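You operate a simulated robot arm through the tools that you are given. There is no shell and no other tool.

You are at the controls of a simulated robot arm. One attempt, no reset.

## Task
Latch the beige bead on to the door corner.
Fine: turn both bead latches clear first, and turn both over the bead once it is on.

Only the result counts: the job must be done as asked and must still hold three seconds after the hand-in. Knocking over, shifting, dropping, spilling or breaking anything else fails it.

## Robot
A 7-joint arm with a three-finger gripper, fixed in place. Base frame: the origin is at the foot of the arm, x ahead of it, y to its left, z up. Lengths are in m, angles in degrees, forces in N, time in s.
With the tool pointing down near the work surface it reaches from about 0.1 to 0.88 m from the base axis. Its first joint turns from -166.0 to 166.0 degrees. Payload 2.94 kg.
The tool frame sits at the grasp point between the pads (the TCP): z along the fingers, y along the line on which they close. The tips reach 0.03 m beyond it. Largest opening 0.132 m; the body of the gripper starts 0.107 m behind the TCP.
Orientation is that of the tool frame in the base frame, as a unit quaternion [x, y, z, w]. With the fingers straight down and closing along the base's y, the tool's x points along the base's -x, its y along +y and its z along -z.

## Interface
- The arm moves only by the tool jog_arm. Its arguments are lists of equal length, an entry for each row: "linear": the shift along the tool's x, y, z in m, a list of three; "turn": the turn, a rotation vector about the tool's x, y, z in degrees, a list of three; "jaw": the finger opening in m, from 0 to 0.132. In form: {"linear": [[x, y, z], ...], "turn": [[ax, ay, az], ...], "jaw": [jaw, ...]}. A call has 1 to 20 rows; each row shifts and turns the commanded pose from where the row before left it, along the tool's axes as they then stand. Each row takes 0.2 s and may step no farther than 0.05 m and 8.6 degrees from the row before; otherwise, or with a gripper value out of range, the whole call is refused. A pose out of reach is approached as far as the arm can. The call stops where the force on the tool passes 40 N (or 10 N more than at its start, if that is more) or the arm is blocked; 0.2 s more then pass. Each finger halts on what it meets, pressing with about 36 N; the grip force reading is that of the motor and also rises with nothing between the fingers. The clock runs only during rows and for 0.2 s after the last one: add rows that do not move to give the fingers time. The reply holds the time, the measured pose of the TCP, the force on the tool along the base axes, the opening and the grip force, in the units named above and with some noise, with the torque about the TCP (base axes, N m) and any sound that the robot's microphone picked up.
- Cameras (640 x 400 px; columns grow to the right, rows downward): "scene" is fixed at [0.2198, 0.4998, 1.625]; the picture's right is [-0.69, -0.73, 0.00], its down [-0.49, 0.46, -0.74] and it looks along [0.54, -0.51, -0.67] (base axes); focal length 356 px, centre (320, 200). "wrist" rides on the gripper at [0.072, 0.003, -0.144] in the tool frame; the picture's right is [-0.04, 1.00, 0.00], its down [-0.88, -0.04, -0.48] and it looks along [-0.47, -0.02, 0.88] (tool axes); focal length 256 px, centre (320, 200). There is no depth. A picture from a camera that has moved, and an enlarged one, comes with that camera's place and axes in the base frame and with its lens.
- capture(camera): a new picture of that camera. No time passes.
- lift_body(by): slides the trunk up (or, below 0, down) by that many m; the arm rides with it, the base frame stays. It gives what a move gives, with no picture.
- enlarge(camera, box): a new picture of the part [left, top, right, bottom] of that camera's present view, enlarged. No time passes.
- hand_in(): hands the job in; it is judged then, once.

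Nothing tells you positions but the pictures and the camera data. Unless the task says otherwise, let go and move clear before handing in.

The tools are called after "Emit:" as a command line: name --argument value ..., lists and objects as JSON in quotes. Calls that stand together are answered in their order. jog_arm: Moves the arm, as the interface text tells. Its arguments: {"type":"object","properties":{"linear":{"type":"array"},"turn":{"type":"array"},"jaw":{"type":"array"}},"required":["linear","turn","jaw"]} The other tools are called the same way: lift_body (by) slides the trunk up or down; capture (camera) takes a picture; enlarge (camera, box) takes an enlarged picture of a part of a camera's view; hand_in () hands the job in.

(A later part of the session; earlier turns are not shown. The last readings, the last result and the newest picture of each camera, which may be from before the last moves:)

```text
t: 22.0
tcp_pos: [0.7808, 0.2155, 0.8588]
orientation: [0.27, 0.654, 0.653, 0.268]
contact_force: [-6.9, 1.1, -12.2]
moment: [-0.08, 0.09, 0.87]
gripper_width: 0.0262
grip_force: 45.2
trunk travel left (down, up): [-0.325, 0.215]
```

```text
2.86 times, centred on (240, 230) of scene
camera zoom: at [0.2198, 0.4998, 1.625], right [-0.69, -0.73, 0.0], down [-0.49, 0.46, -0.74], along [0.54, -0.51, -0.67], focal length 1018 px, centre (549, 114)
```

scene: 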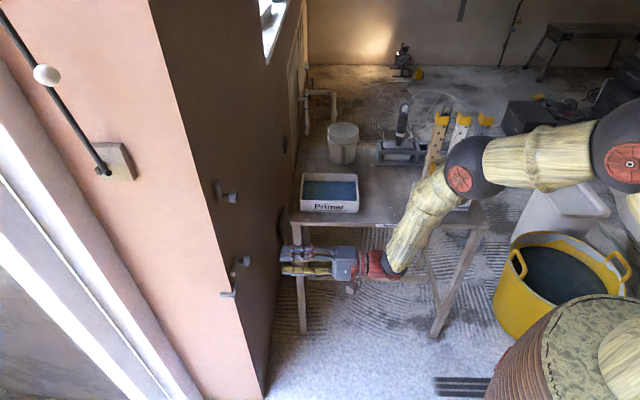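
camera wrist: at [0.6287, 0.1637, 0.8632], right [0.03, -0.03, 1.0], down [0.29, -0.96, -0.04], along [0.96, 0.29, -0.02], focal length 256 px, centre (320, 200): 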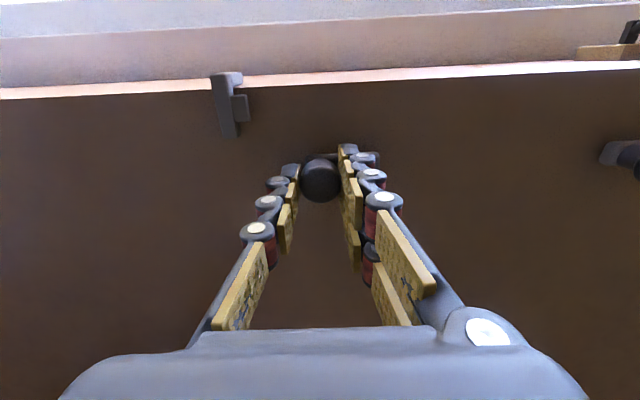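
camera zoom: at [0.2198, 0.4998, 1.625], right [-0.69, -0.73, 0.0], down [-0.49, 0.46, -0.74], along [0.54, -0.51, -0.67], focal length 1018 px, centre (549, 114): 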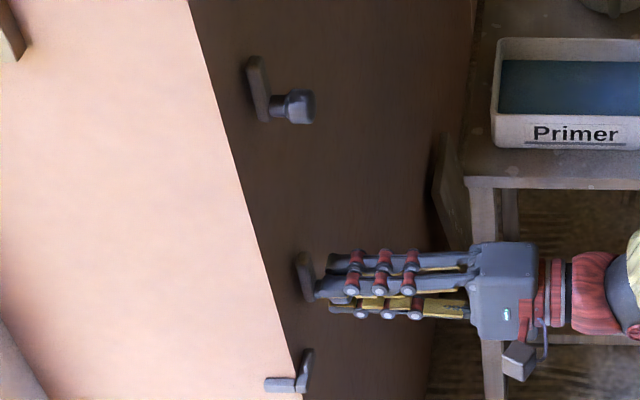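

The combined step was too long, so nothing moved. I'll use smaller steps for the same retreat.

Emit:
jog_arm --linear '[[0, 0, 0], [0, 0, 0], [0, 0, 0], [0, 0, -0.03], [0, 0, -0.045], [0, 0, -0.045], [0, 0.03, -0.035], [0, 0.035, -0.03], [0, 0.035, -0.03], [0, 0, -0.045], [0, 0, -0.04]]' --turn '[[0, 0, 0], [0, 0, 0], [0, 0, 0], [0, 0, 0], [0, 0, 0], [0, 0, 0], [0, 0, 0], [0, 0, 0], [0, 0, 0], [0, 0, 0], [0, 0, 0]]' --jaw '[0.035, 0.06, 0.06, 0.06, 0.06, 0.06, 0.06, 0.06, 0.06, 0.06, 0.06]'

Emit:
capture --camera "wrist"

Emit:
enlarge --camera "scene" --box '[180, 160, 300, 300]'

```text
t: 24.4
tcp_pos: [0.5664, 0.0006, 0.9619]
orientation: [0.27, 0.654, 0.654, 0.27]
contact_force: [0.5, -1.0, 0.0]
moment: [0.0, -0.02, -0.03]
gripper_width: 0.0601
grip_force: 0.1
trunk travel left (down, up): [-0.325, 0.215]
```

```text
taken
camera wrist: at [0.4147, -0.0492, 0.9654], right [0.03, -0.03, 1.0], down [0.29, -0.96, -0.04], along [0.96, 0.29, -0.02], focal length 256 px, centre (320, 200)
```

wrist: 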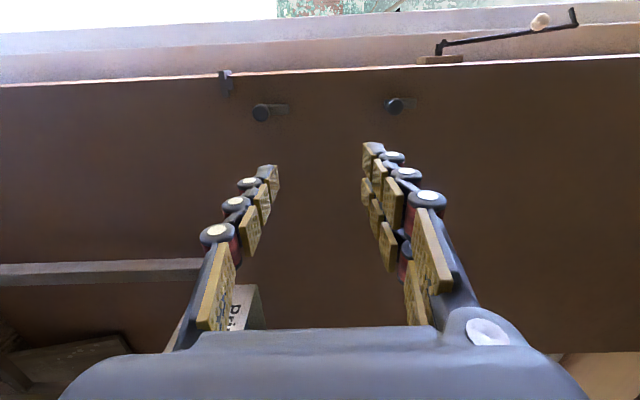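

```text
2.86 times, centred on (240, 230) of scene
camera zoom: at [0.2198, 0.4998, 1.625], right [-0.69, -0.73, 0.0], down [-0.49, 0.46, -0.74], along [0.54, -0.51, -0.67], focal length 1018 px, centre (549, 114)
```

zoom: 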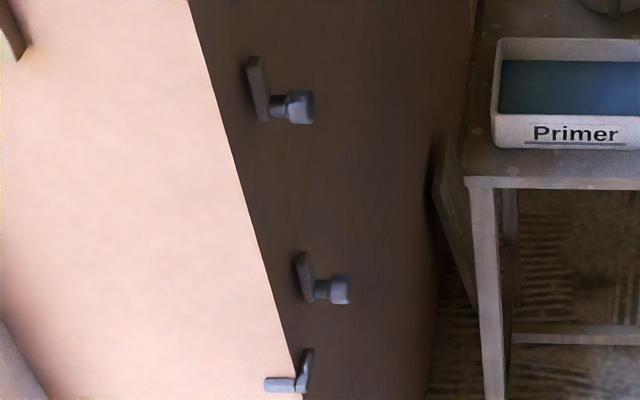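

Both levers stand upright. Now I roll the hand back and swing around toward the bead rack.

Emit:
jog_arm --linear '[[0, 0, 0], [0, 0, 0], [0, 0, 0], [0, 0, 0], [0, 0, 0], [0, 0, 0], [0, 0, 0], [0, 0, 0], [0, 0, 0], [0, 0, 0], [0, 0, 0], [0, 0, 0]]' --turn '[[0, 0, -7.5], [0, 0, -7.5], [0, 0, -7.5], [0, 0, -7.5], [0, 0, -7.5], [0, 0, -7.5], [0, 0, -7.5], [0, 0, -7.5], [0, 0, -7.5], [0, 0, -7.5], [0, 0, -7.5], [0, 0, -7.5]]' --jaw '[0.06, 0.06, 0.06, 0.06, 0.06, 0.06, 0.06, 0.06, 0.06, 0.06, 0.06, 0.06]'

Emit:
jog_arm --linear '[[0, -0.022, -0.01], [0, -0.022, -0.01], [0, -0.022, -0.01], [0, -0.022, -0.01], [0, -0.022, -0.01], [0, -0.022, -0.01], [0, -0.022, -0.01], [0, -0.022, -0.01], [0, -0.022, -0.01], [0, -0.022, -0.01], [0, -0.022, -0.01], [0, -0.022, -0.01], [0, 0, 0]]' --turn '[[7.5, 0, 0], [7.5, 0, 0], [7.5, 0, 0], [7.5, 0, 0], [7.5, 0, 0], [7.5, 0, 0], [7.5, 0, 0], [7.5, 0, 0], [7.5, 0, 0], [7.5, 0, 0], [7.5, 0, 0], [7.5, 0, 0], [0, 0, 0]]' --jaw '[0.06, 0.06, 0.06, 0.06, 0.06, 0.06, 0.06, 0.06, 0.06, 0.06, 0.06, 0.06, 0.06]'

Emit:
capture --camera "wrist"

Emit:
capture --camera "scene"

```text
t: 27.0
tcp_pos: [0.568, 0.0031, 0.9615]
orientation: [-0.272, 0.653, 0.271, 0.653]
contact_force: [0.1, 0.0, -0.7]
moment: [0.04, -0.03, -0.03]
gripper_width: 0.0601
grip_force: 0.2
trunk travel left (down, up): [-0.325, 0.215]
```

```text
t: 29.8
tcp_pos: [0.5157, -0.3879, 1.0104]
orientation: [0.208, 0.688, -0.154, 0.678]
contact_force: [0.4, -0.4, -0.5]
moment: [0.02, 0.01, 0.02]
gripper_width: 0.0601
grip_force: 0.1
out of reach, approached as far as the arm can: row 3, 4, 5, 6, 7, 8, 9, 10, 11, 12
trunk travel left (down, up): [-0.325, 0.215]
```

```text
taken
camera wrist: at [0.3927, -0.3079, 0.9429], right [0.49, 0.86, 0.11], down [-0.44, 0.13, 0.89], along [0.75, -0.49, 0.44], focal length 256 px, centre (320, 200)
```

wrist: 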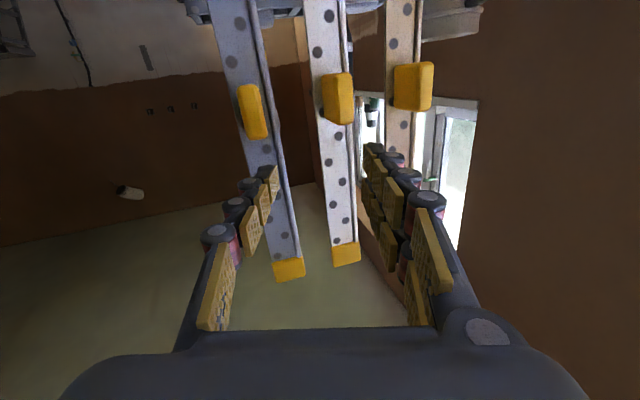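

```text
taken
```

scene: 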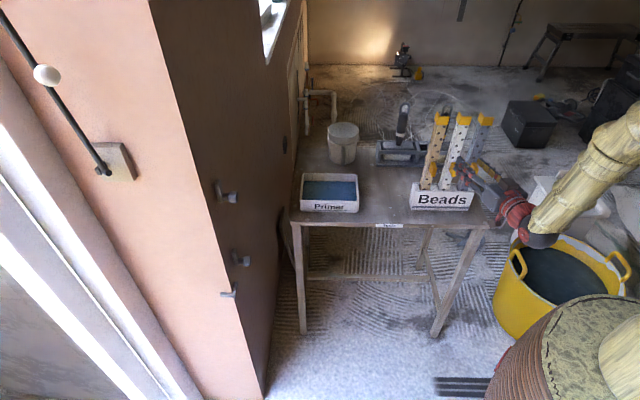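

The arm could not reach the commanded standoff exactly (too close to its base), but it is clear of everything. I'll use this view to measure the beads.

Emit:
enlarge --camera "wrist" --box '[340, 0, 480, 150]'

Emit:
enlarge --camera "scene" --box '[400, 100, 520, 220]'

Emit:
enlarge --camera "wrist" --box '[200, 0, 480, 175]'

```text
2.67 times, centred on (410, 75) of wrist
camera zoom: at [0.3927, -0.3079, 0.9429], right [0.49, 0.86, 0.11], down [-0.44, 0.13, 0.89], along [0.75, -0.49, 0.44], focal length 683 px, centre (80, 533)
```

zoom: 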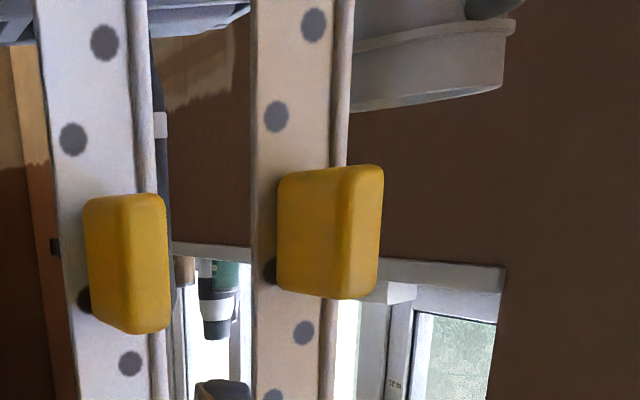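

```text
3.33 times, centred on (460, 160) of scene
camera zoom: at [0.2198, 0.4998, 1.625], right [-0.69, -0.73, 0.0], down [-0.49, 0.46, -0.74], along [0.54, -0.51, -0.67], focal length 1188 px, centre (-147, 333)
```

zoom: 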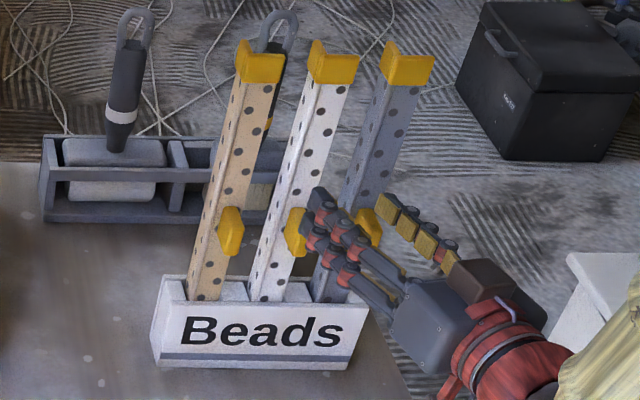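

```text
2.29 times, centred on (340, 88) of wrist
camera zoom: at [0.3927, -0.3079, 0.9429], right [0.49, 0.86, 0.11], down [-0.44, 0.13, 0.89], along [0.75, -0.49, 0.44], focal length 585 px, centre (274, 457)
```

zoom: 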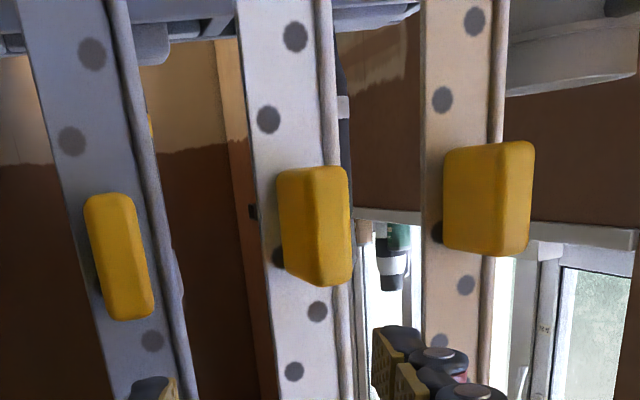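

Refined: beige bead nose ≈ (0.642, -0.357), rack rim z ≈ 0.87, grip knob ≈ (0.621, -0.361, 0.958). I'll move to a reachable pre-grasp about 12 cm in front of the knob, facing it.

Emit:
jog_arm --linear '[[0, 0.01, 0.035], [0, 0.008, 0.035], [0, 0, 0], [0, 0, 0]]' --turn '[[0, 0, 0], [0, 0, 0], [0, 0, 0], [0, 0, 0]]' --jaw '[0.06, 0.06, 0.06, 0.06]'

Emit:
capture --camera "wrist"

Emit:
enlarge --camera "scene" --box '[380, 80, 560, 240]'

```text
t: 30.8
tcp_pos: [0.5259, -0.3883, 1.0115]
orientation: [0.204, 0.689, -0.151, 0.679]
contact_force: [0.2, -0.1, 1.0]
moment: [0.02, -0.01, 0.0]
gripper_width: 0.06
grip_force: 0.2
out of reach, approached as far as the arm can: row 1, 2
trunk travel left (down, up): [-0.325, 0.215]
```

```text
taken
camera wrist: at [0.4018, -0.3096, 0.9441], right [0.49, 0.87, 0.11], down [-0.44, 0.13, 0.89], along [0.76, -0.48, 0.44], focal length 256 px, centre (320, 200)
```

wrist: 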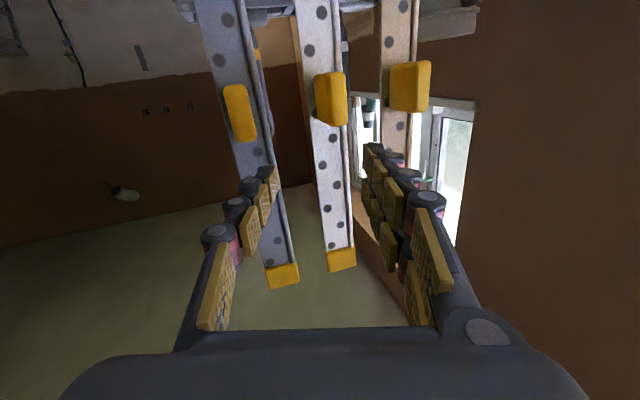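

```text
2.50 times, centred on (470, 160) of scene
camera zoom: at [0.2198, 0.4998, 1.625], right [-0.69, -0.73, 0.0], down [-0.49, 0.46, -0.74], along [0.54, -0.51, -0.67], focal length 891 px, centre (-55, 300)
```

zoom: 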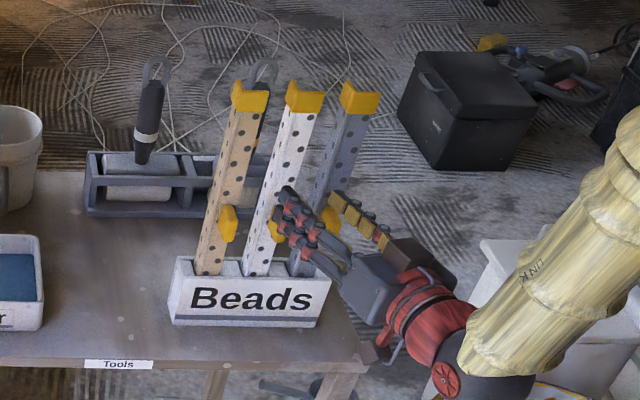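

The solver is limited by the wrist being too close to the base axis. Raising the trunk should give the arm room to fold, and it moves the hand up, away from the beads.

Emit:
lift_body --by 0.2

Emit:
jog_arm --linear '[[0, 0, 0], [0, 0, 0]]' --turn '[[0, 0, 0], [0, 0, 0]]' --jaw '[0.06, 0.06]'

Emit:
capture --camera "scene"

```text
t: 33.0
tcp_pos: [0.5243, -0.3875, 1.2105]
orientation: [0.204, 0.689, -0.151, 0.679]
contact_force: [0.4, -0.8, 0.0]
moment: [0.01, 0.01, 0.01]
gripper_width: 0.0604
grip_force: 0.1
trunk travel left (down, up): [-0.525, 0.015]
```

```text
t: 33.6
tcp_pos: [0.5255, -0.3866, 1.2112]
orientation: [0.204, 0.689, -0.151, 0.679]
contact_force: [-0.8, -0.6, -0.3]
moment: [0.0, 0.0, 0.0]
gripper_width: 0.06
grip_force: 0.1
trunk travel left (down, up): [-0.525, 0.015]
```

```text
taken
```

scene: 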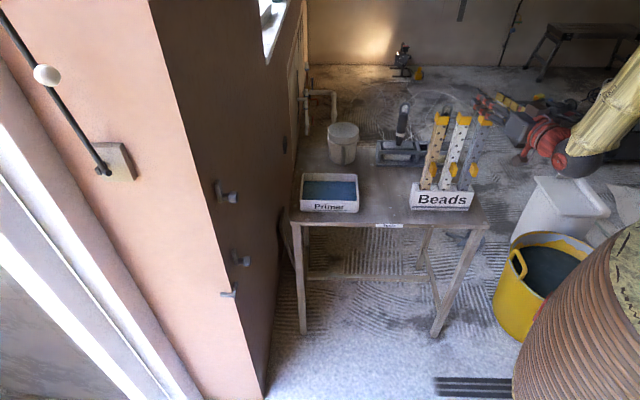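

The commanded pose is re-synced with the actual. At this height I'll square the hand to the rack direction and move laterally in front of the beige bead.

Emit:
jog_arm --linear '[[0, 0, 0], [0, 0, 0], [0, 0, 0], [0, 0, 0], [0, 0.03, -0.02], [0, 0.03, -0.02], [0, 0.0256, -0.011], [0, 0, 0]]' --turn '[[0, 0, -3.96], [0, -1.87, 0], [8, 0, 0], [8, 0, 0], [0, 0, 0], [0, 0, 0], [0, 0, 0], [0, 0, 0]]' --jaw '[0.06, 0.06, 0.06, 0.06, 0.06, 0.06, 0.06, 0.06]'

Emit:
capture --camera "wrist"

```text
t: 35.4
tcp_pos: [0.492, -0.3422, 1.2301]
orientation: [0.203, 0.679, -0.139, 0.692]
contact_force: [1.0, 1.0, 0.1]
moment: [0.01, 0.0, -0.04]
gripper_width: 0.0601
grip_force: 0.1
out of reach, approached as far as the arm can: row 1, 3, 4, 5, 6, 7
trunk travel left (down, up): [-0.525, 0.015]
```

```text
taken
camera wrist: at [0.3698, -0.2666, 1.1577], right [0.47, 0.87, 0.13], down [-0.47, 0.12, 0.87], along [0.75, -0.47, 0.47], focal length 256 px, centre (320, 200)
```

wrist: 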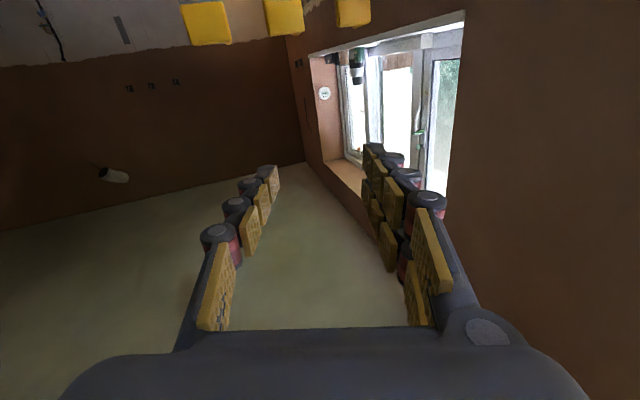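

The wrist roll is at a joint limit in this orientation. I'll instead use the +90° roll (fingers closing vertically), which also worked at the door; the knob can be gripped from above and below.

Emit:
jog_arm --linear '[[0, 0, 0], [0, 0, 0], [0, 0, 0], [0, 0, 0], [0, 0, 0], [0, 0, 0], [0, 0, 0], [0, 0, 0], [0, 0, 0], [0, 0, 0], [0, 0, 0], [0, 0, 0], [0, 0, 0]]' --turn '[[0, 0, 7.5], [0, 0, 7.5], [0, 0, 7.5], [0, 0, 7.5], [0, 0, 7.5], [0, 0, 7.5], [0, 0, 7.5], [0, 0, 7.5], [0, 0, 7.5], [0, 0, 7.5], [0, 0, 7.5], [0, 0, 7.5], [0, 0, 0]]' --jaw '[0.06, 0.06, 0.06, 0.06, 0.06, 0.06, 0.06, 0.06, 0.06, 0.06, 0.06, 0.06, 0.06]'

Emit:
capture --camera "wrist"

Emit:
capture --camera "scene"

```text
t: 38.2
tcp_pos: [0.4839, -0.3417, 1.2263]
orientation: [0.62, 0.34, 0.382, 0.596]
contact_force: [0.0, 0.5, -0.5]
moment: [-0.01, -0.01, 0.01]
gripper_width: 0.06
grip_force: 0.0
out of reach, approached as far as the arm can: row 1
trunk travel left (down, up): [-0.525, 0.015]
```

```text
taken
camera wrist: at [0.3925, -0.2109, 1.2346], right [-0.05, -0.1, 0.99], down [-0.83, -0.54, -0.1], along [0.55, -0.83, -0.05], focal length 256 px, centre (320, 200)
```

wrist: 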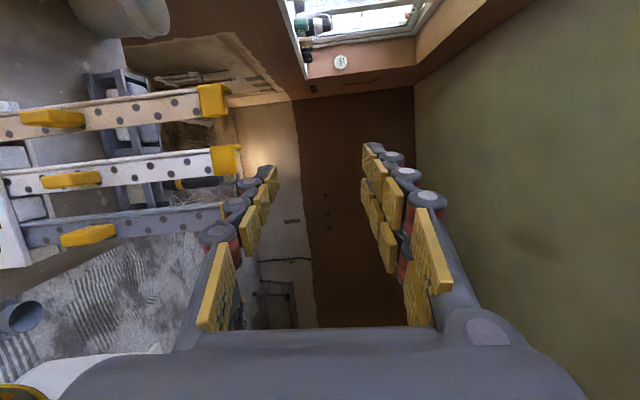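

```text
taken
```

scene: 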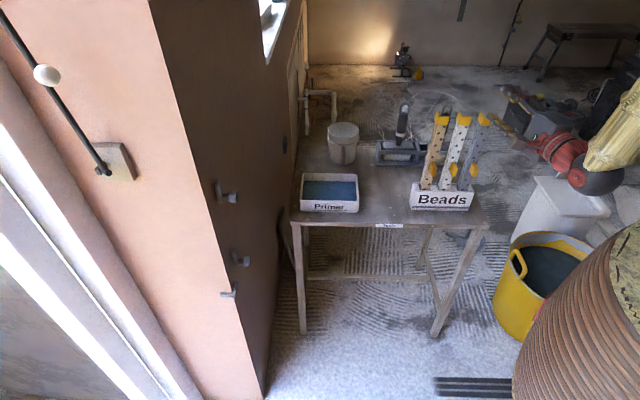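

Now reachable in this roll. I'll level the roll, yaw to face the rack (az −45°), and shift left in front of the beige bead.

Emit:
jog_arm --linear '[[0, 0, 0], [0, 0, 0], [0, 0, 0], [0.04, 0, 0], [0.043, 0, 0], [0, 0, 0]]' --turn '[[0, 0, -3.9], [0, -8.2, 0], [0, -8.2, 0], [0, 0, 0], [0, 0, 0], [0, 0, 0]]' --jaw '[0.07, 0.07, 0.07, 0.07, 0.07, 0.07]'

Emit:
capture --camera "wrist"

```text
t: 39.6
tcp_pos: [0.4797, -0.3201, 1.2269]
orientation: [0.603, 0.37, 0.369, 0.602]
contact_force: [-0.3, 0.1, 0.5]
moment: [-0.03, 0.04, -0.01]
gripper_width: 0.0702
grip_force: 0.1
out of reach, approached as far as the arm can: row 2, 3, 4, 5
trunk travel left (down, up): [-0.525, 0.015]
```

```text
taken
camera wrist: at [0.3857, -0.1899, 1.2305], right [-0.02, -0.04, 1.0], down [-0.82, -0.57, -0.04], along [0.57, -0.82, -0.02], focal length 256 px, centre (320, 200)
```

wrist: 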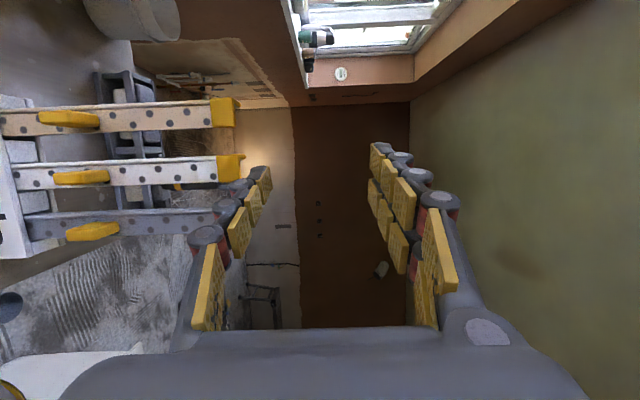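

Yaw is still limited at this short radius. I'll move outward (above the bead caps) and retry the yaw there.

Emit:
jog_arm --linear '[[0.015, 0.02, 0.032], [0.014, 0, 0.032], [0.014, 0, 0.032], [0, 0, 0], [0, 0, 0], [0, 0, 0]]' --turn '[[0, 0, 0], [0, 0, 0], [0, 0, 0], [0, -6, 0], [0, -6, 0], [0, -6, 0]]' --jaw '[0.07, 0.07, 0.07, 0.07, 0.07, 0.07]'

Emit:
capture --camera "wrist"

Emit:
capture --camera "scene"

```text
t: 41.0
tcp_pos: [0.5226, -0.3629, 1.2514]
orientation: [0.605, 0.367, 0.366, 0.604]
contact_force: [1.2, -0.7, 0.8]
moment: [0.02, -0.04, -0.01]
gripper_width: 0.0699
grip_force: 0.1
out of reach, approached as far as the arm can: row 1, 2, 3, 4, 5, 6
trunk travel left (down, up): [-0.525, 0.015]
```

```text
taken
camera wrist: at [0.4296, -0.2328, 1.2531], right [-0.02, -0.04, 1.0], down [-0.83, -0.56, -0.04], along [0.56, -0.83, -0.02], focal length 256 px, centre (320, 200)
```

wrist: 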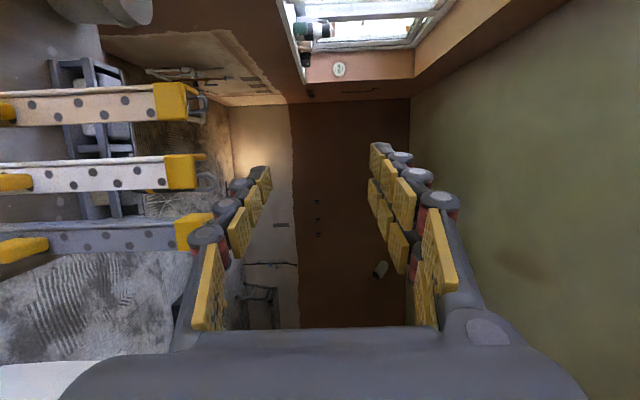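

```text
taken
```

scene: 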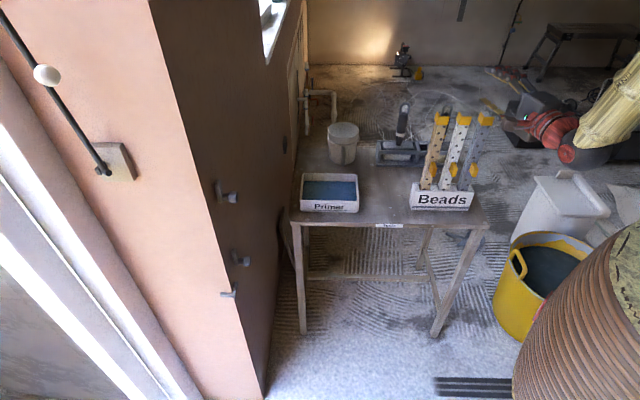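

The likely limit is the wrist flexing too far because the shoulder is high and the forearm points steeply down; raising the trunk made it worse. I'll raise the hand relative to the shoulder and lower the trunk instead.

Emit:
jog_arm --linear '[[0, 0.045, 0], [0, 0.045, 0], [0, 0.045, 0], [0, 0.045, -0.01], [0, 0, 0]]' --turn '[[0, 0, 0], [0, 0, 0], [0, 0, 0], [0, 0, 0], [0, 0, 0]]' --jaw '[0.07, 0.07, 0.07, 0.07, 0.07]'

```text
t: 42.2
tcp_pos: [0.5153, -0.3582, 1.4278]
orientation: [0.606, 0.367, 0.367, 0.603]
contact_force: [0.0, 0.5, -0.9]
moment: [-0.03, 0.0, 0.0]
gripper_width: 0.0698
grip_force: 0.0
trunk travel left (down, up): [-0.525, 0.015]
```

Going up is reachable. Now I'll try the yaw at this height.

Emit:
jog_arm --linear '[[0, 0, 0], [0, 0, 0], [0, 0, 0], [0.03, 0, 0], [0.03, 0, 0], [0, 0, 0]]' --turn '[[0, -6, 0], [0, -6, 0], [0, -5.5, 0], [0, 0, 0], [0, 0, 0], [0, 0, 0]]' --jaw '[0.07, 0.07, 0.07, 0.07, 0.07, 0.07]'

```text
t: 43.6
tcp_pos: [0.5003, -0.3584, 1.4289]
orientation: [0.615, 0.354, 0.35, 0.611]
contact_force: [0.2, 0.0, -0.1]
moment: [0.0, -0.01, 0.01]
gripper_width: 0.07
grip_force: 0.1
out of reach, approached as far as the arm can: row 1, 2, 3, 4, 5
trunk travel left (down, up): [-0.525, 0.015]
```

Still limited, so it is the posture (forearm steep, elbow out). I'll bring the trunk down in stages while keeping the hand well above the beads.

Emit:
lift_body --by -0.2

Emit:
jog_arm --linear '[[0, 0.045, 0], [0, 0.045, 0], [0, 0.045, 0], [0, 0.045, 0], [0, 0, 0]]' --turn '[[0, 0, 0], [0, 0, 0], [0, 0, 0], [0, 0, 0], [0, 0, 0]]' --jaw '[0.07, 0.07, 0.07, 0.07, 0.07]'

```text
t: 45.7
tcp_pos: [0.4997, -0.359, 1.2289]
orientation: [0.615, 0.353, 0.35, 0.612]
contact_force: [0.2, -0.5, 0.7]
moment: [0.03, 0.01, 0.03]
gripper_width: 0.0703
grip_force: 0.1
trunk travel left (down, up): [-0.325, 0.215]
```

```text
t: 46.9
tcp_pos: [0.5039, -0.3553, 1.4072]
orientation: [0.615, 0.353, 0.35, 0.611]
contact_force: [-0.3, 0.1, -0.5]
moment: [0.05, 0.0, -0.01]
gripper_width: 0.0701
grip_force: 0.0
trunk travel left (down, up): [-0.325, 0.215]
```

Emit:
lift_body --by -0.2

Emit:
jog_arm --linear '[[0, 0.045, 0], [0, 0.045, 0], [0, 0.035, 0], [0, 0, 0]]' --turn '[[0, 0, 0], [0, 0, 0], [0, 0, 0], [0, 0, 0]]' --jaw '[0.07, 0.07, 0.07, 0.07]'

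Emit:
lift_body --by -0.12

Emit:
jog_arm --linear '[[0, 0, 0], [0, 0, 0], [0, 0, 0], [0, 0, 0]]' --turn '[[0, -5, 0], [0, -5, 0], [0, -5, 0], [0, 0, 0]]' --jaw '[0.07, 0.07, 0.07, 0.07]'

Emit:
capture --camera "scene"

```text
t: 49.1
tcp_pos: [0.5041, -0.3541, 1.2079]
orientation: [0.615, 0.354, 0.351, 0.611]
contact_force: [0.3, 0.8, 0.6]
moment: [0.0, 0.01, 0.01]
gripper_width: 0.0701
grip_force: 0.0
trunk travel left (down, up): [-0.125, 0.415]
```

```text
t: 50.1
tcp_pos: [0.5048, -0.351, 1.3305]
orientation: [0.616, 0.355, 0.35, 0.61]
contact_force: [-0.3, -0.4, -0.9]
moment: [-0.03, 0.01, 0.0]
gripper_width: 0.0699
grip_force: 0.0
trunk travel left (down, up): [-0.125, 0.415]
```

```text
t: 51.6
tcp_pos: [0.5038, -0.3517, 1.2126]
orientation: [0.615, 0.354, 0.35, 0.612]
contact_force: [0.2, -0.6, 0.7]
moment: [0.0, -0.02, 0.02]
gripper_width: 0.0703
grip_force: 0.0
trunk travel left (down, up): [-0.005, 0.535]
```

```text
t: 52.6
tcp_pos: [0.5076, -0.3457, 1.2063]
orientation: [0.636, 0.337, 0.324, 0.613]
contact_force: [-0.1, -0.6, 0.1]
moment: [0.01, 0.01, 0.04]
gripper_width: 0.07
grip_force: 0.1
out of reach, approached as far as the arm can: row 2, 3
trunk travel left (down, up): [-0.005, 0.535]
```

```text
taken
```

scene: 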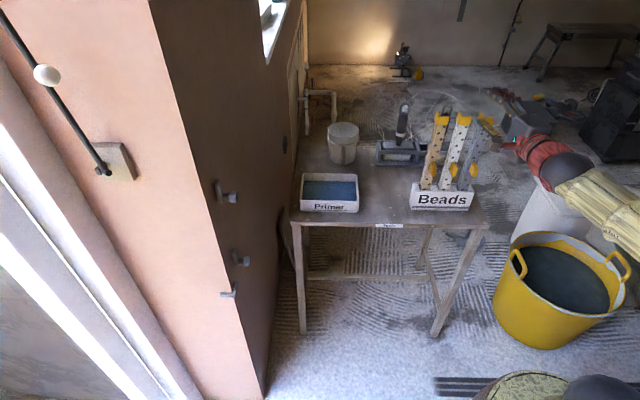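

I'll reconfigure the wrist by passing through a tool-down pose (like at the start) instead of through the straight-wrist limit. First raise a little and pitch the tool down.

Emit:
jog_arm --linear '[[0, 0.03, 0], [0, 0.03, 0], [0, 0, 0], [0, 0, 0], [0, 0, 0], [0, 0, 0], [0, 0, 0], [0, 0, 0], [0, 0, 0], [0, 0, 0], [0, 0, 0], [0, 0, 0], [0, 0, 0]]' --turn '[[0, 0, 0], [0, 0, 0], [8.2, 0, 0], [8.2, 0, 0], [8.2, 0, 0], [8.2, 0, 0], [8.2, 0, 0], [8.2, 0, 0], [8.2, 0, 0], [8.2, 0, 0], [8.2, 0, 0], [8.2, 0, 0], [8, 0, 0]]' --jaw '[0.07, 0.07, 0.07, 0.07, 0.07, 0.07, 0.07, 0.07, 0.07, 0.07, 0.07, 0.07, 0.07]'

Emit:
capture --camera "scene"

Emit:
capture --camera "wrist"

```text
t: 55.4
tcp_pos: [0.4882, -0.3134, 1.185]
orientation: [0.854, 0.383, 0.117, 0.332]
contact_force: [-1.3, -0.7, 0.9]
moment: [-0.01, -0.05, 0.01]
gripper_width: 0.0701
grip_force: 0.2
out of reach, approached as far as the arm can: row 4, 5, 6, 7, 8, 9, 10, 11, 12, 13
trunk travel left (down, up): [-0.005, 0.535]
```

```text
taken
```

scene: 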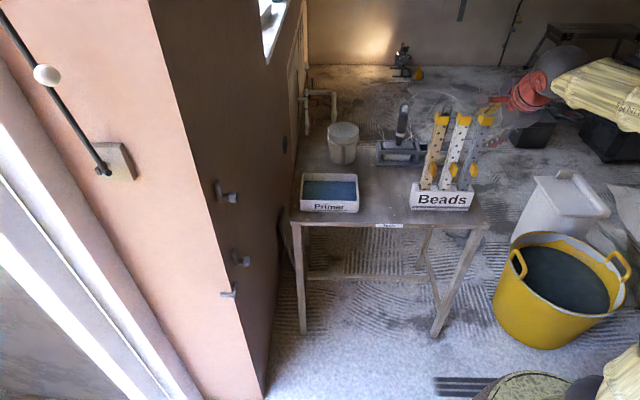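

```text
taken
camera wrist: at [0.4739, -0.1933, 1.2917], right [0.55, -0.52, 0.66], down [-0.84, -0.4, 0.38], along [0.07, -0.76, -0.65], focal length 256 px, centre (320, 200)
```

wrist: 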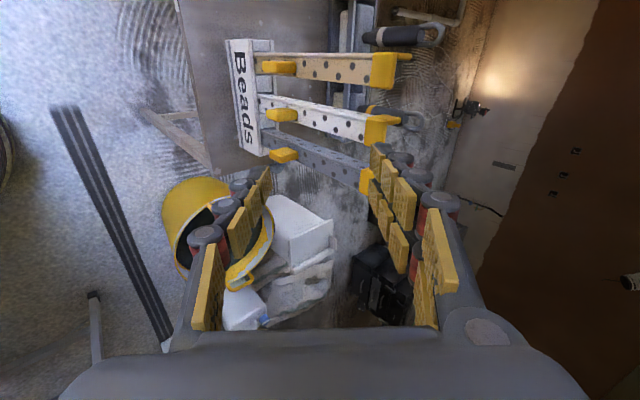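

The hand now points az −46°, 49° below horizontal, probably at the roll-joint limit. I'll roll back −90° so the roll joint is near its start range.

Emit:
jog_arm --linear '[[0, 0, 0], [0, 0, 0], [0, 0, 0], [0, 0, 0], [0, 0, 0], [0, 0, 0], [0, 0, 0], [0, 0, 0], [0, 0, 0], [0, 0, 0], [0, 0, 0], [0, 0, 0]]' --turn '[[0, 0, -8.2], [0, 0, -8.2], [0, 0, -8.2], [0, 0, -8.2], [0, 0, -8.2], [0, 0, -8.2], [0, 0, -8.2], [0, 0, -8.2], [0, 0, -8.2], [0, 0, -8.2], [0, 0, -8], [0, 0, 0]]' --jaw '[0.07, 0.07, 0.07, 0.07, 0.07, 0.07, 0.07, 0.07, 0.07, 0.07, 0.07, 0.07]'

Emit:
capture --camera "scene"

Emit:
capture --camera "wrist"

```text
t: 58.0
tcp_pos: [0.4724, -0.2965, 1.1333]
orientation: [0.332, 0.88, -0.139, 0.309]
contact_force: [0.3, -0.2, 0.3]
moment: [-0.02, 0.06, -0.01]
gripper_width: 0.0701
grip_force: 0.1
out of reach, approached as far as the arm can: row 1
trunk travel left (down, up): [-0.005, 0.535]
```

```text
taken
```

scene: 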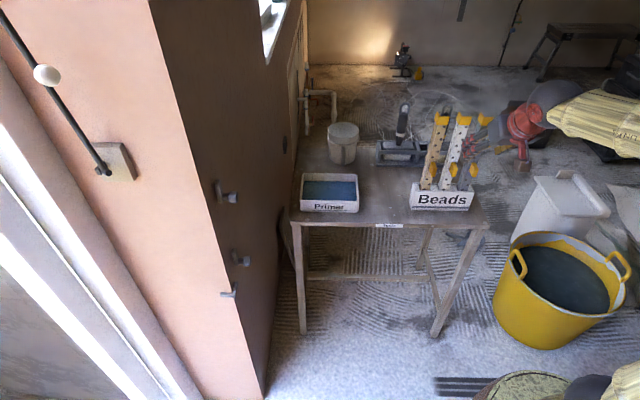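

```text
taken
camera wrist: at [0.3672, -0.1935, 1.1972], right [0.7, 0.72, -0.01], down [0.28, -0.25, 0.93], along [0.66, -0.65, -0.37], focal length 256 px, centre (320, 200)
```

wrist: 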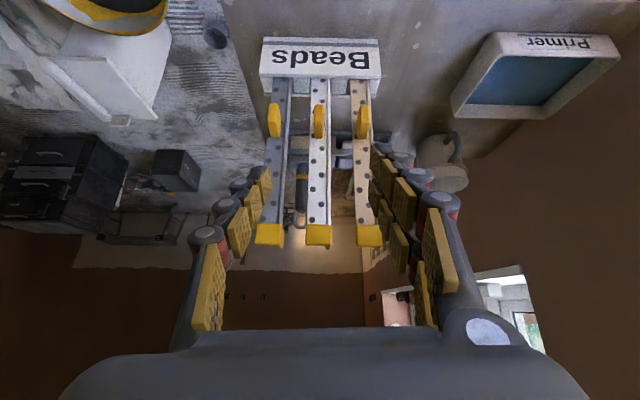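

Now the hand faces the rack squarely. I'll pitch up to horizontal in this wrist branch.

Emit:
jog_arm --linear '[[0, 0, 0], [0, 0, 0], [0, 0, 0], [0, 0, 0], [0, 0, 0], [0, 0, 0], [0, 0, 0]]' --turn '[[0, -8.3, 0], [0, -8.3, 0], [0, -8.3, 0], [0, -8.3, 0], [0, -8.3, 0], [0, -8.3, 0], [0, 0, 0]]' --jaw '[0.07, 0.07, 0.07, 0.07, 0.07, 0.07, 0.07]'

Emit:
capture --camera "scene"

Emit:
capture --camera "wrist"

```text
t: 59.6
tcp_pos: [0.473, -0.2972, 1.1331]
orientation: [0.243, 0.669, -0.263, 0.651]
contact_force: [-0.1, 0.9, -0.1]
moment: [0.0, -0.03, -0.03]
gripper_width: 0.0702
grip_force: 0.1
trunk travel left (down, up): [-0.005, 0.535]
```

```text
taken
```

scene: 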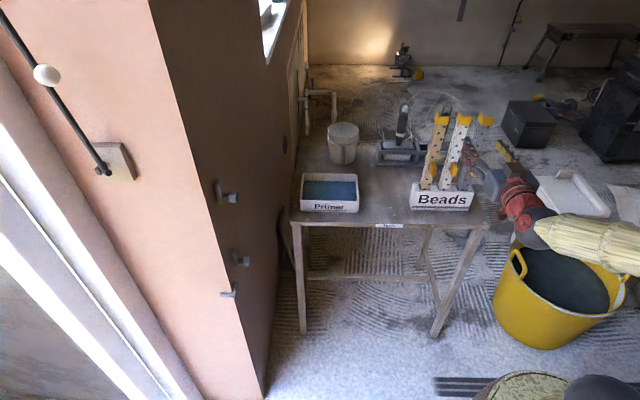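

```text
taken
camera wrist: at [0.3651, -0.1998, 1.0618], right [0.67, 0.74, 0.01], down [-0.35, 0.31, 0.89], along [0.65, -0.6, 0.47], focal length 256 px, centre (320, 200)
```

wrist: 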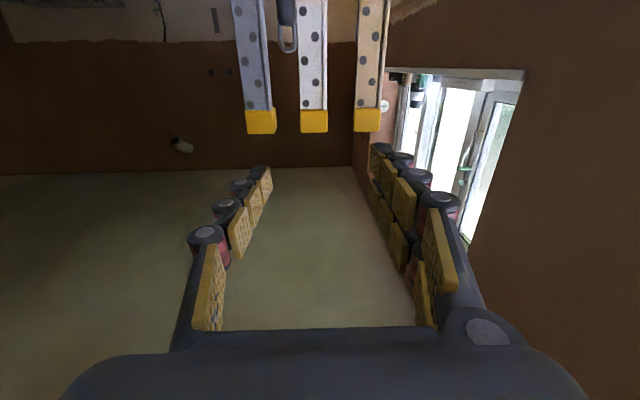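

Horizontal and square is reachable now with the trunk low. I'll trim the orientation and move in front of the beige bead, then down to knob height, still about 11 cm away.

Emit:
jog_arm --linear '[[0, 0, 0], [0, 0, 0], [0, 0, 0], [0, 0.03, 0.02], [0, 0.0294, 0.0196], [0.045, 0, 0], [0.045, 0, 0], [0.045, 0, 0], [0.04, 0, 0], [0, 0, 0]]' --turn '[[0, 0, 2.03], [0, -0.75, 0], [3, 0, 0], [0, 0, 0], [0, 0, 0], [0, 0, 0], [0, 0, 0], [0, 0, 0], [0, 0, 0], [0, 0, 0]]' --jaw '[0.07, 0.07, 0.07, 0.07, 0.07, 0.07, 0.07, 0.07, 0.07, 0.07]'

Emit:
capture --camera "scene"

Emit:
capture --camera "wrist"

```text
t: 61.8
tcp_pos: [0.5396, -0.285, 0.9563]
orientation: [0.27, 0.653, -0.271, 0.653]
contact_force: [0.0, -0.2, 0.1]
moment: [0.02, 0.03, -0.01]
gripper_width: 0.07
grip_force: 0.1
trunk travel left (down, up): [-0.005, 0.535]
```

```text
taken
```

scene: 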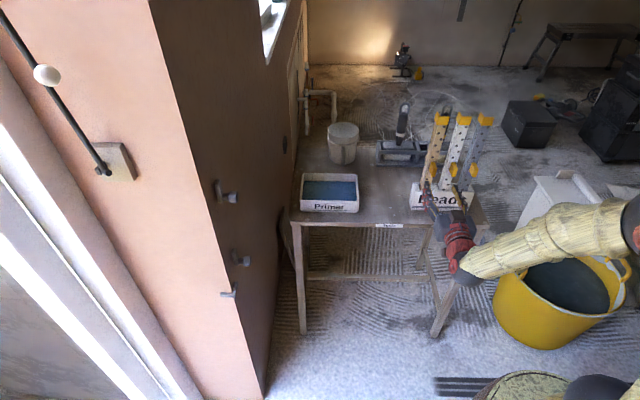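

```text
taken
camera wrist: at [0.4407, -0.1805, 0.8844], right [0.71, 0.71, 0.04], down [-0.36, 0.31, 0.88], along [0.61, -0.64, 0.47], focal length 256 px, centre (320, 200)
```

wrist: 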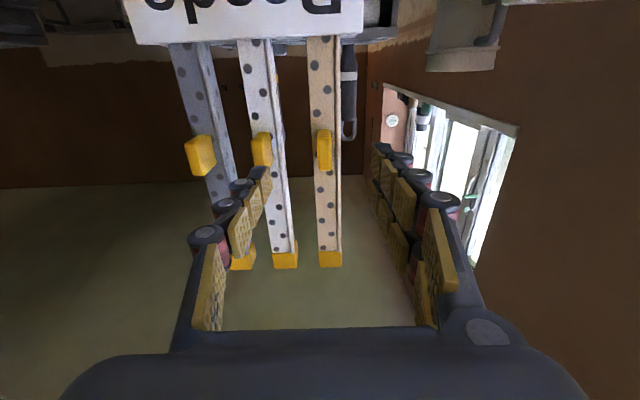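

Everything is reachable and the hand faces the beige bead's knob. Zooming to measure the knob and alignment.

Emit:
enlarge --camera "wrist" --box '[280, 90, 380, 190]'

Emit:
enlarge --camera "wrist" --box '[260, 20, 380, 100]'

Emit:
enlarge --camera "scene" --box '[410, 140, 490, 220]'

Emit:
enlarge --camera "wrist" --box '[120, 0, 400, 80]'

```text
4.00 times, centred on (330, 140) of wrist
camera zoom: at [0.4407, -0.1805, 0.8844], right [0.71, 0.71, 0.04], down [-0.36, 0.31, 0.88], along [0.61, -0.64, 0.47], focal length 1024 px, centre (280, 440)
```

zoom: 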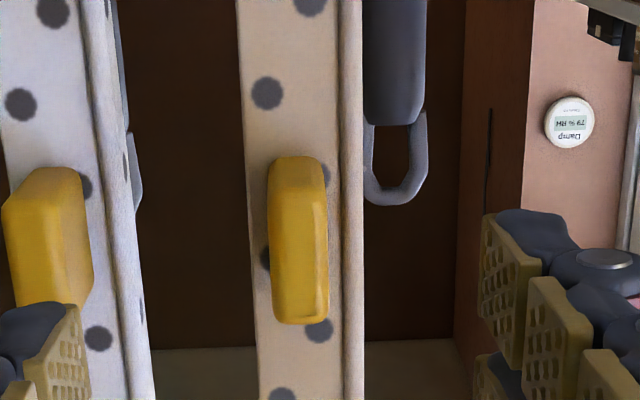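

```text
5.00 times, centred on (320, 60) of wrist
camera zoom: at [0.4407, -0.1805, 0.8844], right [0.71, 0.71, 0.04], down [-0.36, 0.31, 0.88], along [0.61, -0.64, 0.47], focal length 1280 px, centre (320, 900)
```

zoom: 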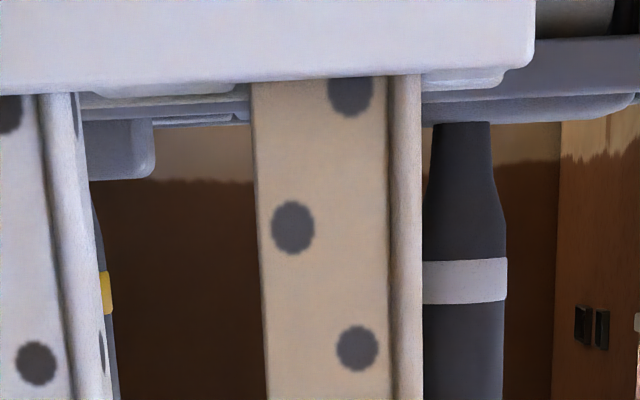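

```text
5.00 times, centred on (450, 180) of scene
camera zoom: at [0.2198, 0.4998, 1.625], right [-0.69, -0.73, 0.0], down [-0.49, 0.46, -0.74], along [0.54, -0.51, -0.67], focal length 1782 px, centre (-330, 300)
```

zoom: 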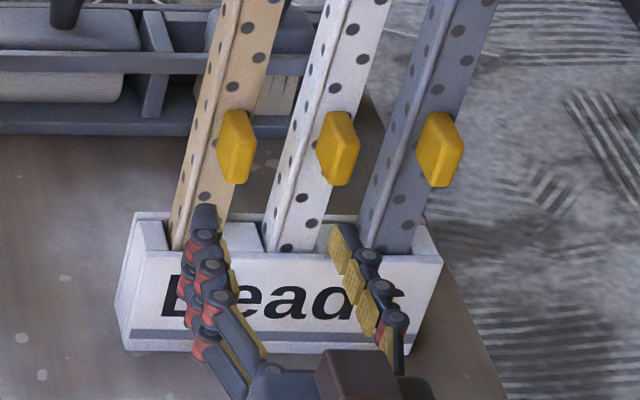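

```text
2.29 times, centred on (260, 40) of wrist
camera zoom: at [0.4407, -0.1805, 0.8844], right [0.71, 0.71, 0.04], down [-0.36, 0.31, 0.88], along [0.61, -0.64, 0.47], focal length 585 px, centre (457, 566)
```

zoom: 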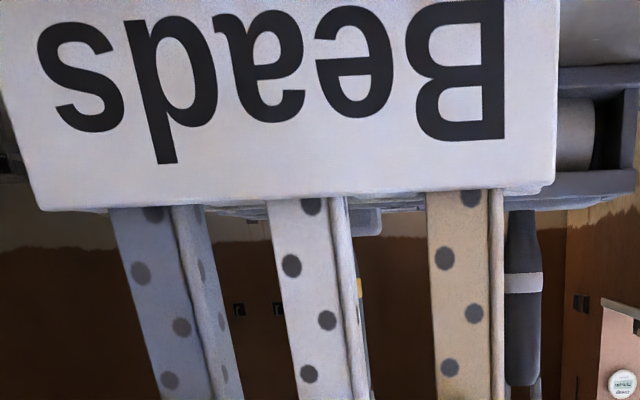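

The knob is a tab ≈ 14 mm wide, 33 mm tall, sticking out ≈ 36 mm, centred about 5 mm left of the hand axis at z ≈ 0.959. I'll align, narrow the jaw to 40 mm, and move in partway.

Emit:
jog_arm --linear '[[-0.0027, 0.0055, 0], [0, 0, 0], [0, 0, 0.02], [0, 0, 0.02], [0, 0, 0]]' --turn '[[0, 0, 0], [0, 0, 0], [0, 0, 0], [0, 0, 0], [0, 0, 0]]' --jaw '[0.055, 0.04, 0.04, 0.04, 0.04]'

Emit:
enlarge --camera "wrist" --box '[240, 80, 400, 200]'

Emit:
enlarge --camera "scene" --box '[410, 140, 490, 220]'

```text
t: 63.0
tcp_pos: [0.5731, -0.3076, 0.9583]
orientation: [0.27, 0.654, -0.269, 0.654]
contact_force: [-0.3, -0.7, 0.1]
moment: [0.0, 0.0, -0.02]
gripper_width: 0.04
grip_force: 0.1
trunk travel left (down, up): [-0.005, 0.535]
```

```text
3.33 times, centred on (320, 140) of wrist
camera zoom: at [0.4748, -0.2036, 0.8864], right [0.71, 0.71, 0.04], down [-0.36, 0.31, 0.88], along [0.61, -0.64, 0.47], focal length 853 px, centre (320, 400)
```

zoom: 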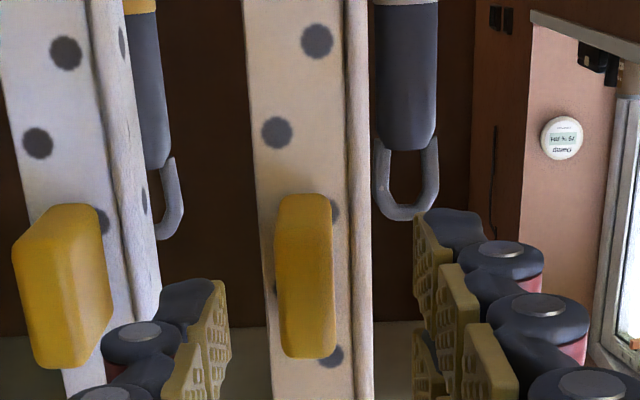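

```text
5.00 times, centred on (450, 180) of scene
camera zoom: at [0.2198, 0.4998, 1.625], right [-0.69, -0.73, 0.0], down [-0.49, 0.46, -0.74], along [0.54, -0.51, -0.67], focal length 1782 px, centre (-330, 300)
```

zoom: 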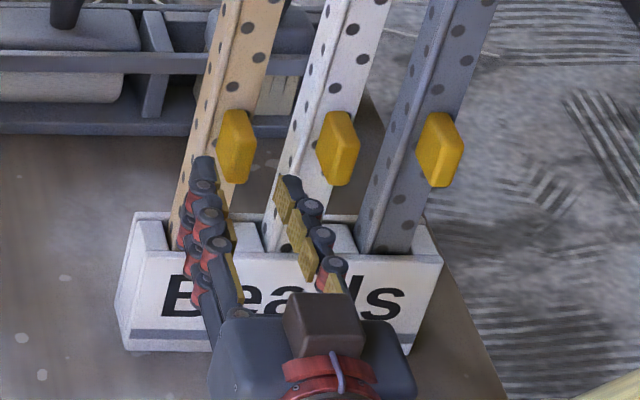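

Knob lateral 0.1855, hand 0.1877: small correction, then move in and close on the tab.

Emit:
jog_arm --linear '[[-0.002, -0.0022, 0], [0, 0, 0.02], [0, 0, 0.018], [0, 0, 0.01], [0, 0, 0], [0, 0, 0], [0, 0, 0], [0, 0, 0]]' --turn '[[0, 0, 0], [0, 0, 0], [0, 0, 0], [0, 0, 0], [0, 0, 0], [0, 0, 0], [0, 0, 0], [0, 0, 0]]' --jaw '[0.04, 0.04, 0.04, 0.04, 0.025, 0.005, 0.003, 0.003]'

Emit:
enlarge --camera "wrist" --box '[240, 80, 400, 200]'

Emit:
enlarge --camera "scene" --box '[410, 140, 490, 220]'

```text
t: 64.8
tcp_pos: [0.606, -0.3435, 0.9604]
orientation: [0.271, 0.653, -0.27, 0.653]
contact_force: [0.1, 0.0, 0.5]
moment: [-0.07, -0.02, 0.01]
gripper_width: 0.0134
grip_force: 31.6
trunk travel left (down, up): [-0.005, 0.535]
```

```text
3.33 times, centred on (320, 140) of wrist
camera zoom: at [0.5073, -0.2393, 0.8889], right [0.71, 0.71, 0.04], down [-0.36, 0.31, 0.88], along [0.61, -0.64, 0.48], focal length 853 px, centre (320, 400)
```

zoom: 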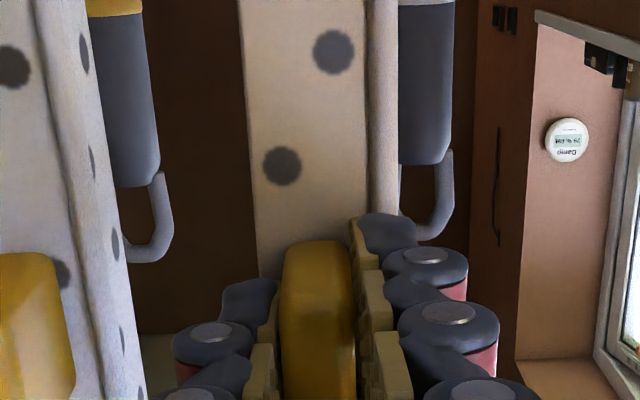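

```text
5.00 times, centred on (450, 180) of scene
camera zoom: at [0.2198, 0.4998, 1.625], right [-0.69, -0.73, 0.0], down [-0.49, 0.46, -0.74], along [0.54, -0.51, -0.67], focal length 1782 px, centre (-330, 300)
```

zoom: 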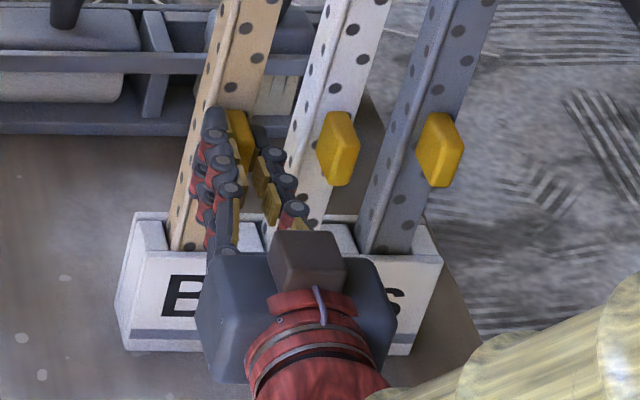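

Gripped at 13 mm. I'll lift gently straight up and check the bead follows and the rack stays.

Emit:
jog_arm --linear '[[0, 0, 0], [-0.01, 0, 0], [-0.015, 0, 0], [-0.02, 0, 0], [0, 0, 0]]' --turn '[[0, 0, 0], [0, 0, 0], [0, 0, 0], [0, 0, 0], [0, 0, 0]]' --jaw '[0.0, 0.0, 0.0, 0.0, 0.0]'

Emit:
enlarge --camera "scene" --box '[390, 90, 510, 220]'

Emit:
capture --camera "wrist"

```text
t: 66.0
tcp_pos: [0.6064, -0.3418, 1.0076]
orientation: [0.271, 0.653, -0.27, 0.653]
contact_force: [0.8, -0.4, 0.3]
moment: [0.01, 0.01, 0.02]
gripper_width: 0.0131
grip_force: 35.4
trunk travel left (down, up): [-0.005, 0.535]
```

```text
3.08 times, centred on (450, 155) of scene
camera zoom: at [0.2198, 0.4998, 1.625], right [-0.69, -0.73, 0.0], down [-0.49, 0.46, -0.74], along [0.54, -0.51, -0.67], focal length 1097 px, centre (-80, 338)
```

zoom: 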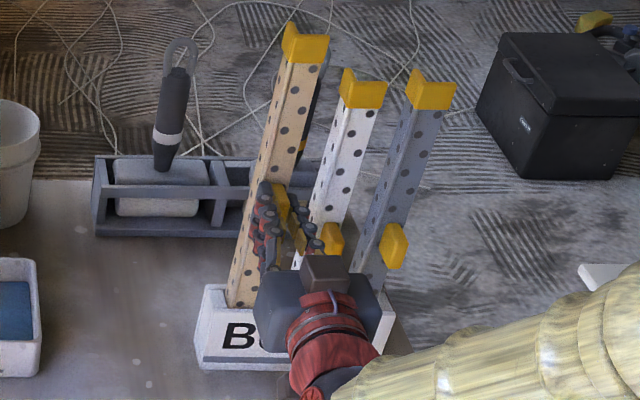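

```text
taken
camera wrist: at [0.5072, -0.2387, 0.9343], right [0.71, 0.71, 0.04], down [-0.36, 0.31, 0.88], along [0.61, -0.64, 0.47], focal length 256 px, centre (320, 200)
```

wrist: 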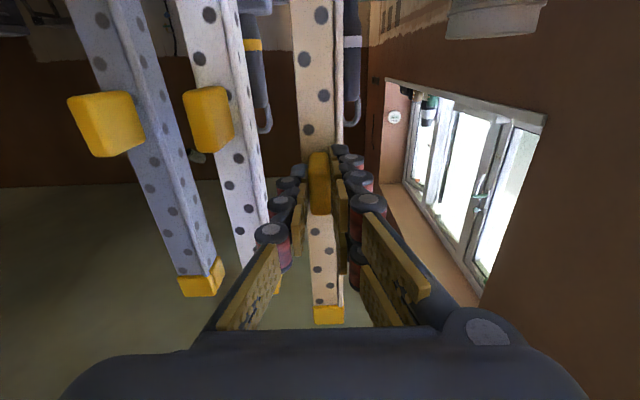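

The bead comes up cleanly. Continuing to lift until its lower end clears the rack.

Emit:
jog_arm --linear '[[-0.025, 0, 0], [-0.03, 0, 0], [-0.03, 0, 0], [-0.025, 0, 0], [0, 0, 0]]' --turn '[[0, 0, 0], [0, 0, 0], [0, 0, 0], [0, 0, 0], [0, 0, 0]]' --jaw '[0.0, 0.0, 0.0, 0.0, 0.0]'

Emit:
enlarge --camera "scene" --box '[380, 60, 520, 220]'

Emit:
capture --camera "wrist"

```text
t: 67.2
tcp_pos: [0.6059, -0.344, 1.1196]
orientation: [0.271, 0.653, -0.271, 0.653]
contact_force: [0.0, 0.4, -0.6]
moment: [0.03, 0.04, 0.0]
gripper_width: 0.0131
grip_force: 35.8
trunk travel left (down, up): [-0.005, 0.535]
```

```text
2.50 times, centred on (450, 140) of scene
camera zoom: at [0.2198, 0.4998, 1.625], right [-0.69, -0.73, 0.0], down [-0.49, 0.46, -0.74], along [0.54, -0.51, -0.67], focal length 891 px, centre (-5, 350)
```

zoom: 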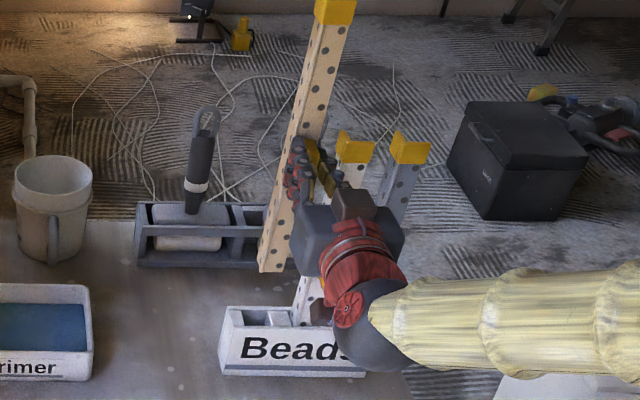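

```text
taken
camera wrist: at [0.5071, -0.2402, 1.0468], right [0.71, 0.71, 0.04], down [-0.36, 0.31, 0.88], along [0.61, -0.64, 0.47], focal length 256 px, centre (320, 200)
```

wrist: 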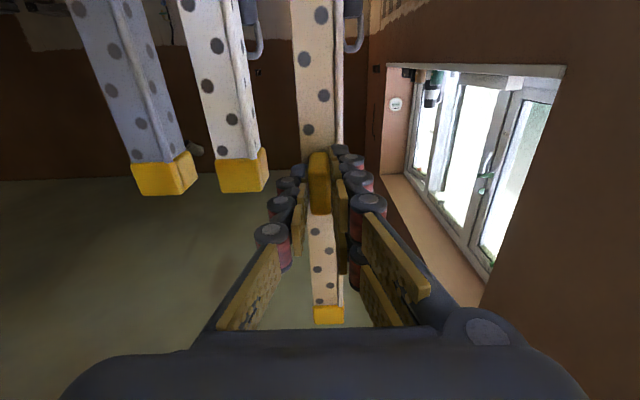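

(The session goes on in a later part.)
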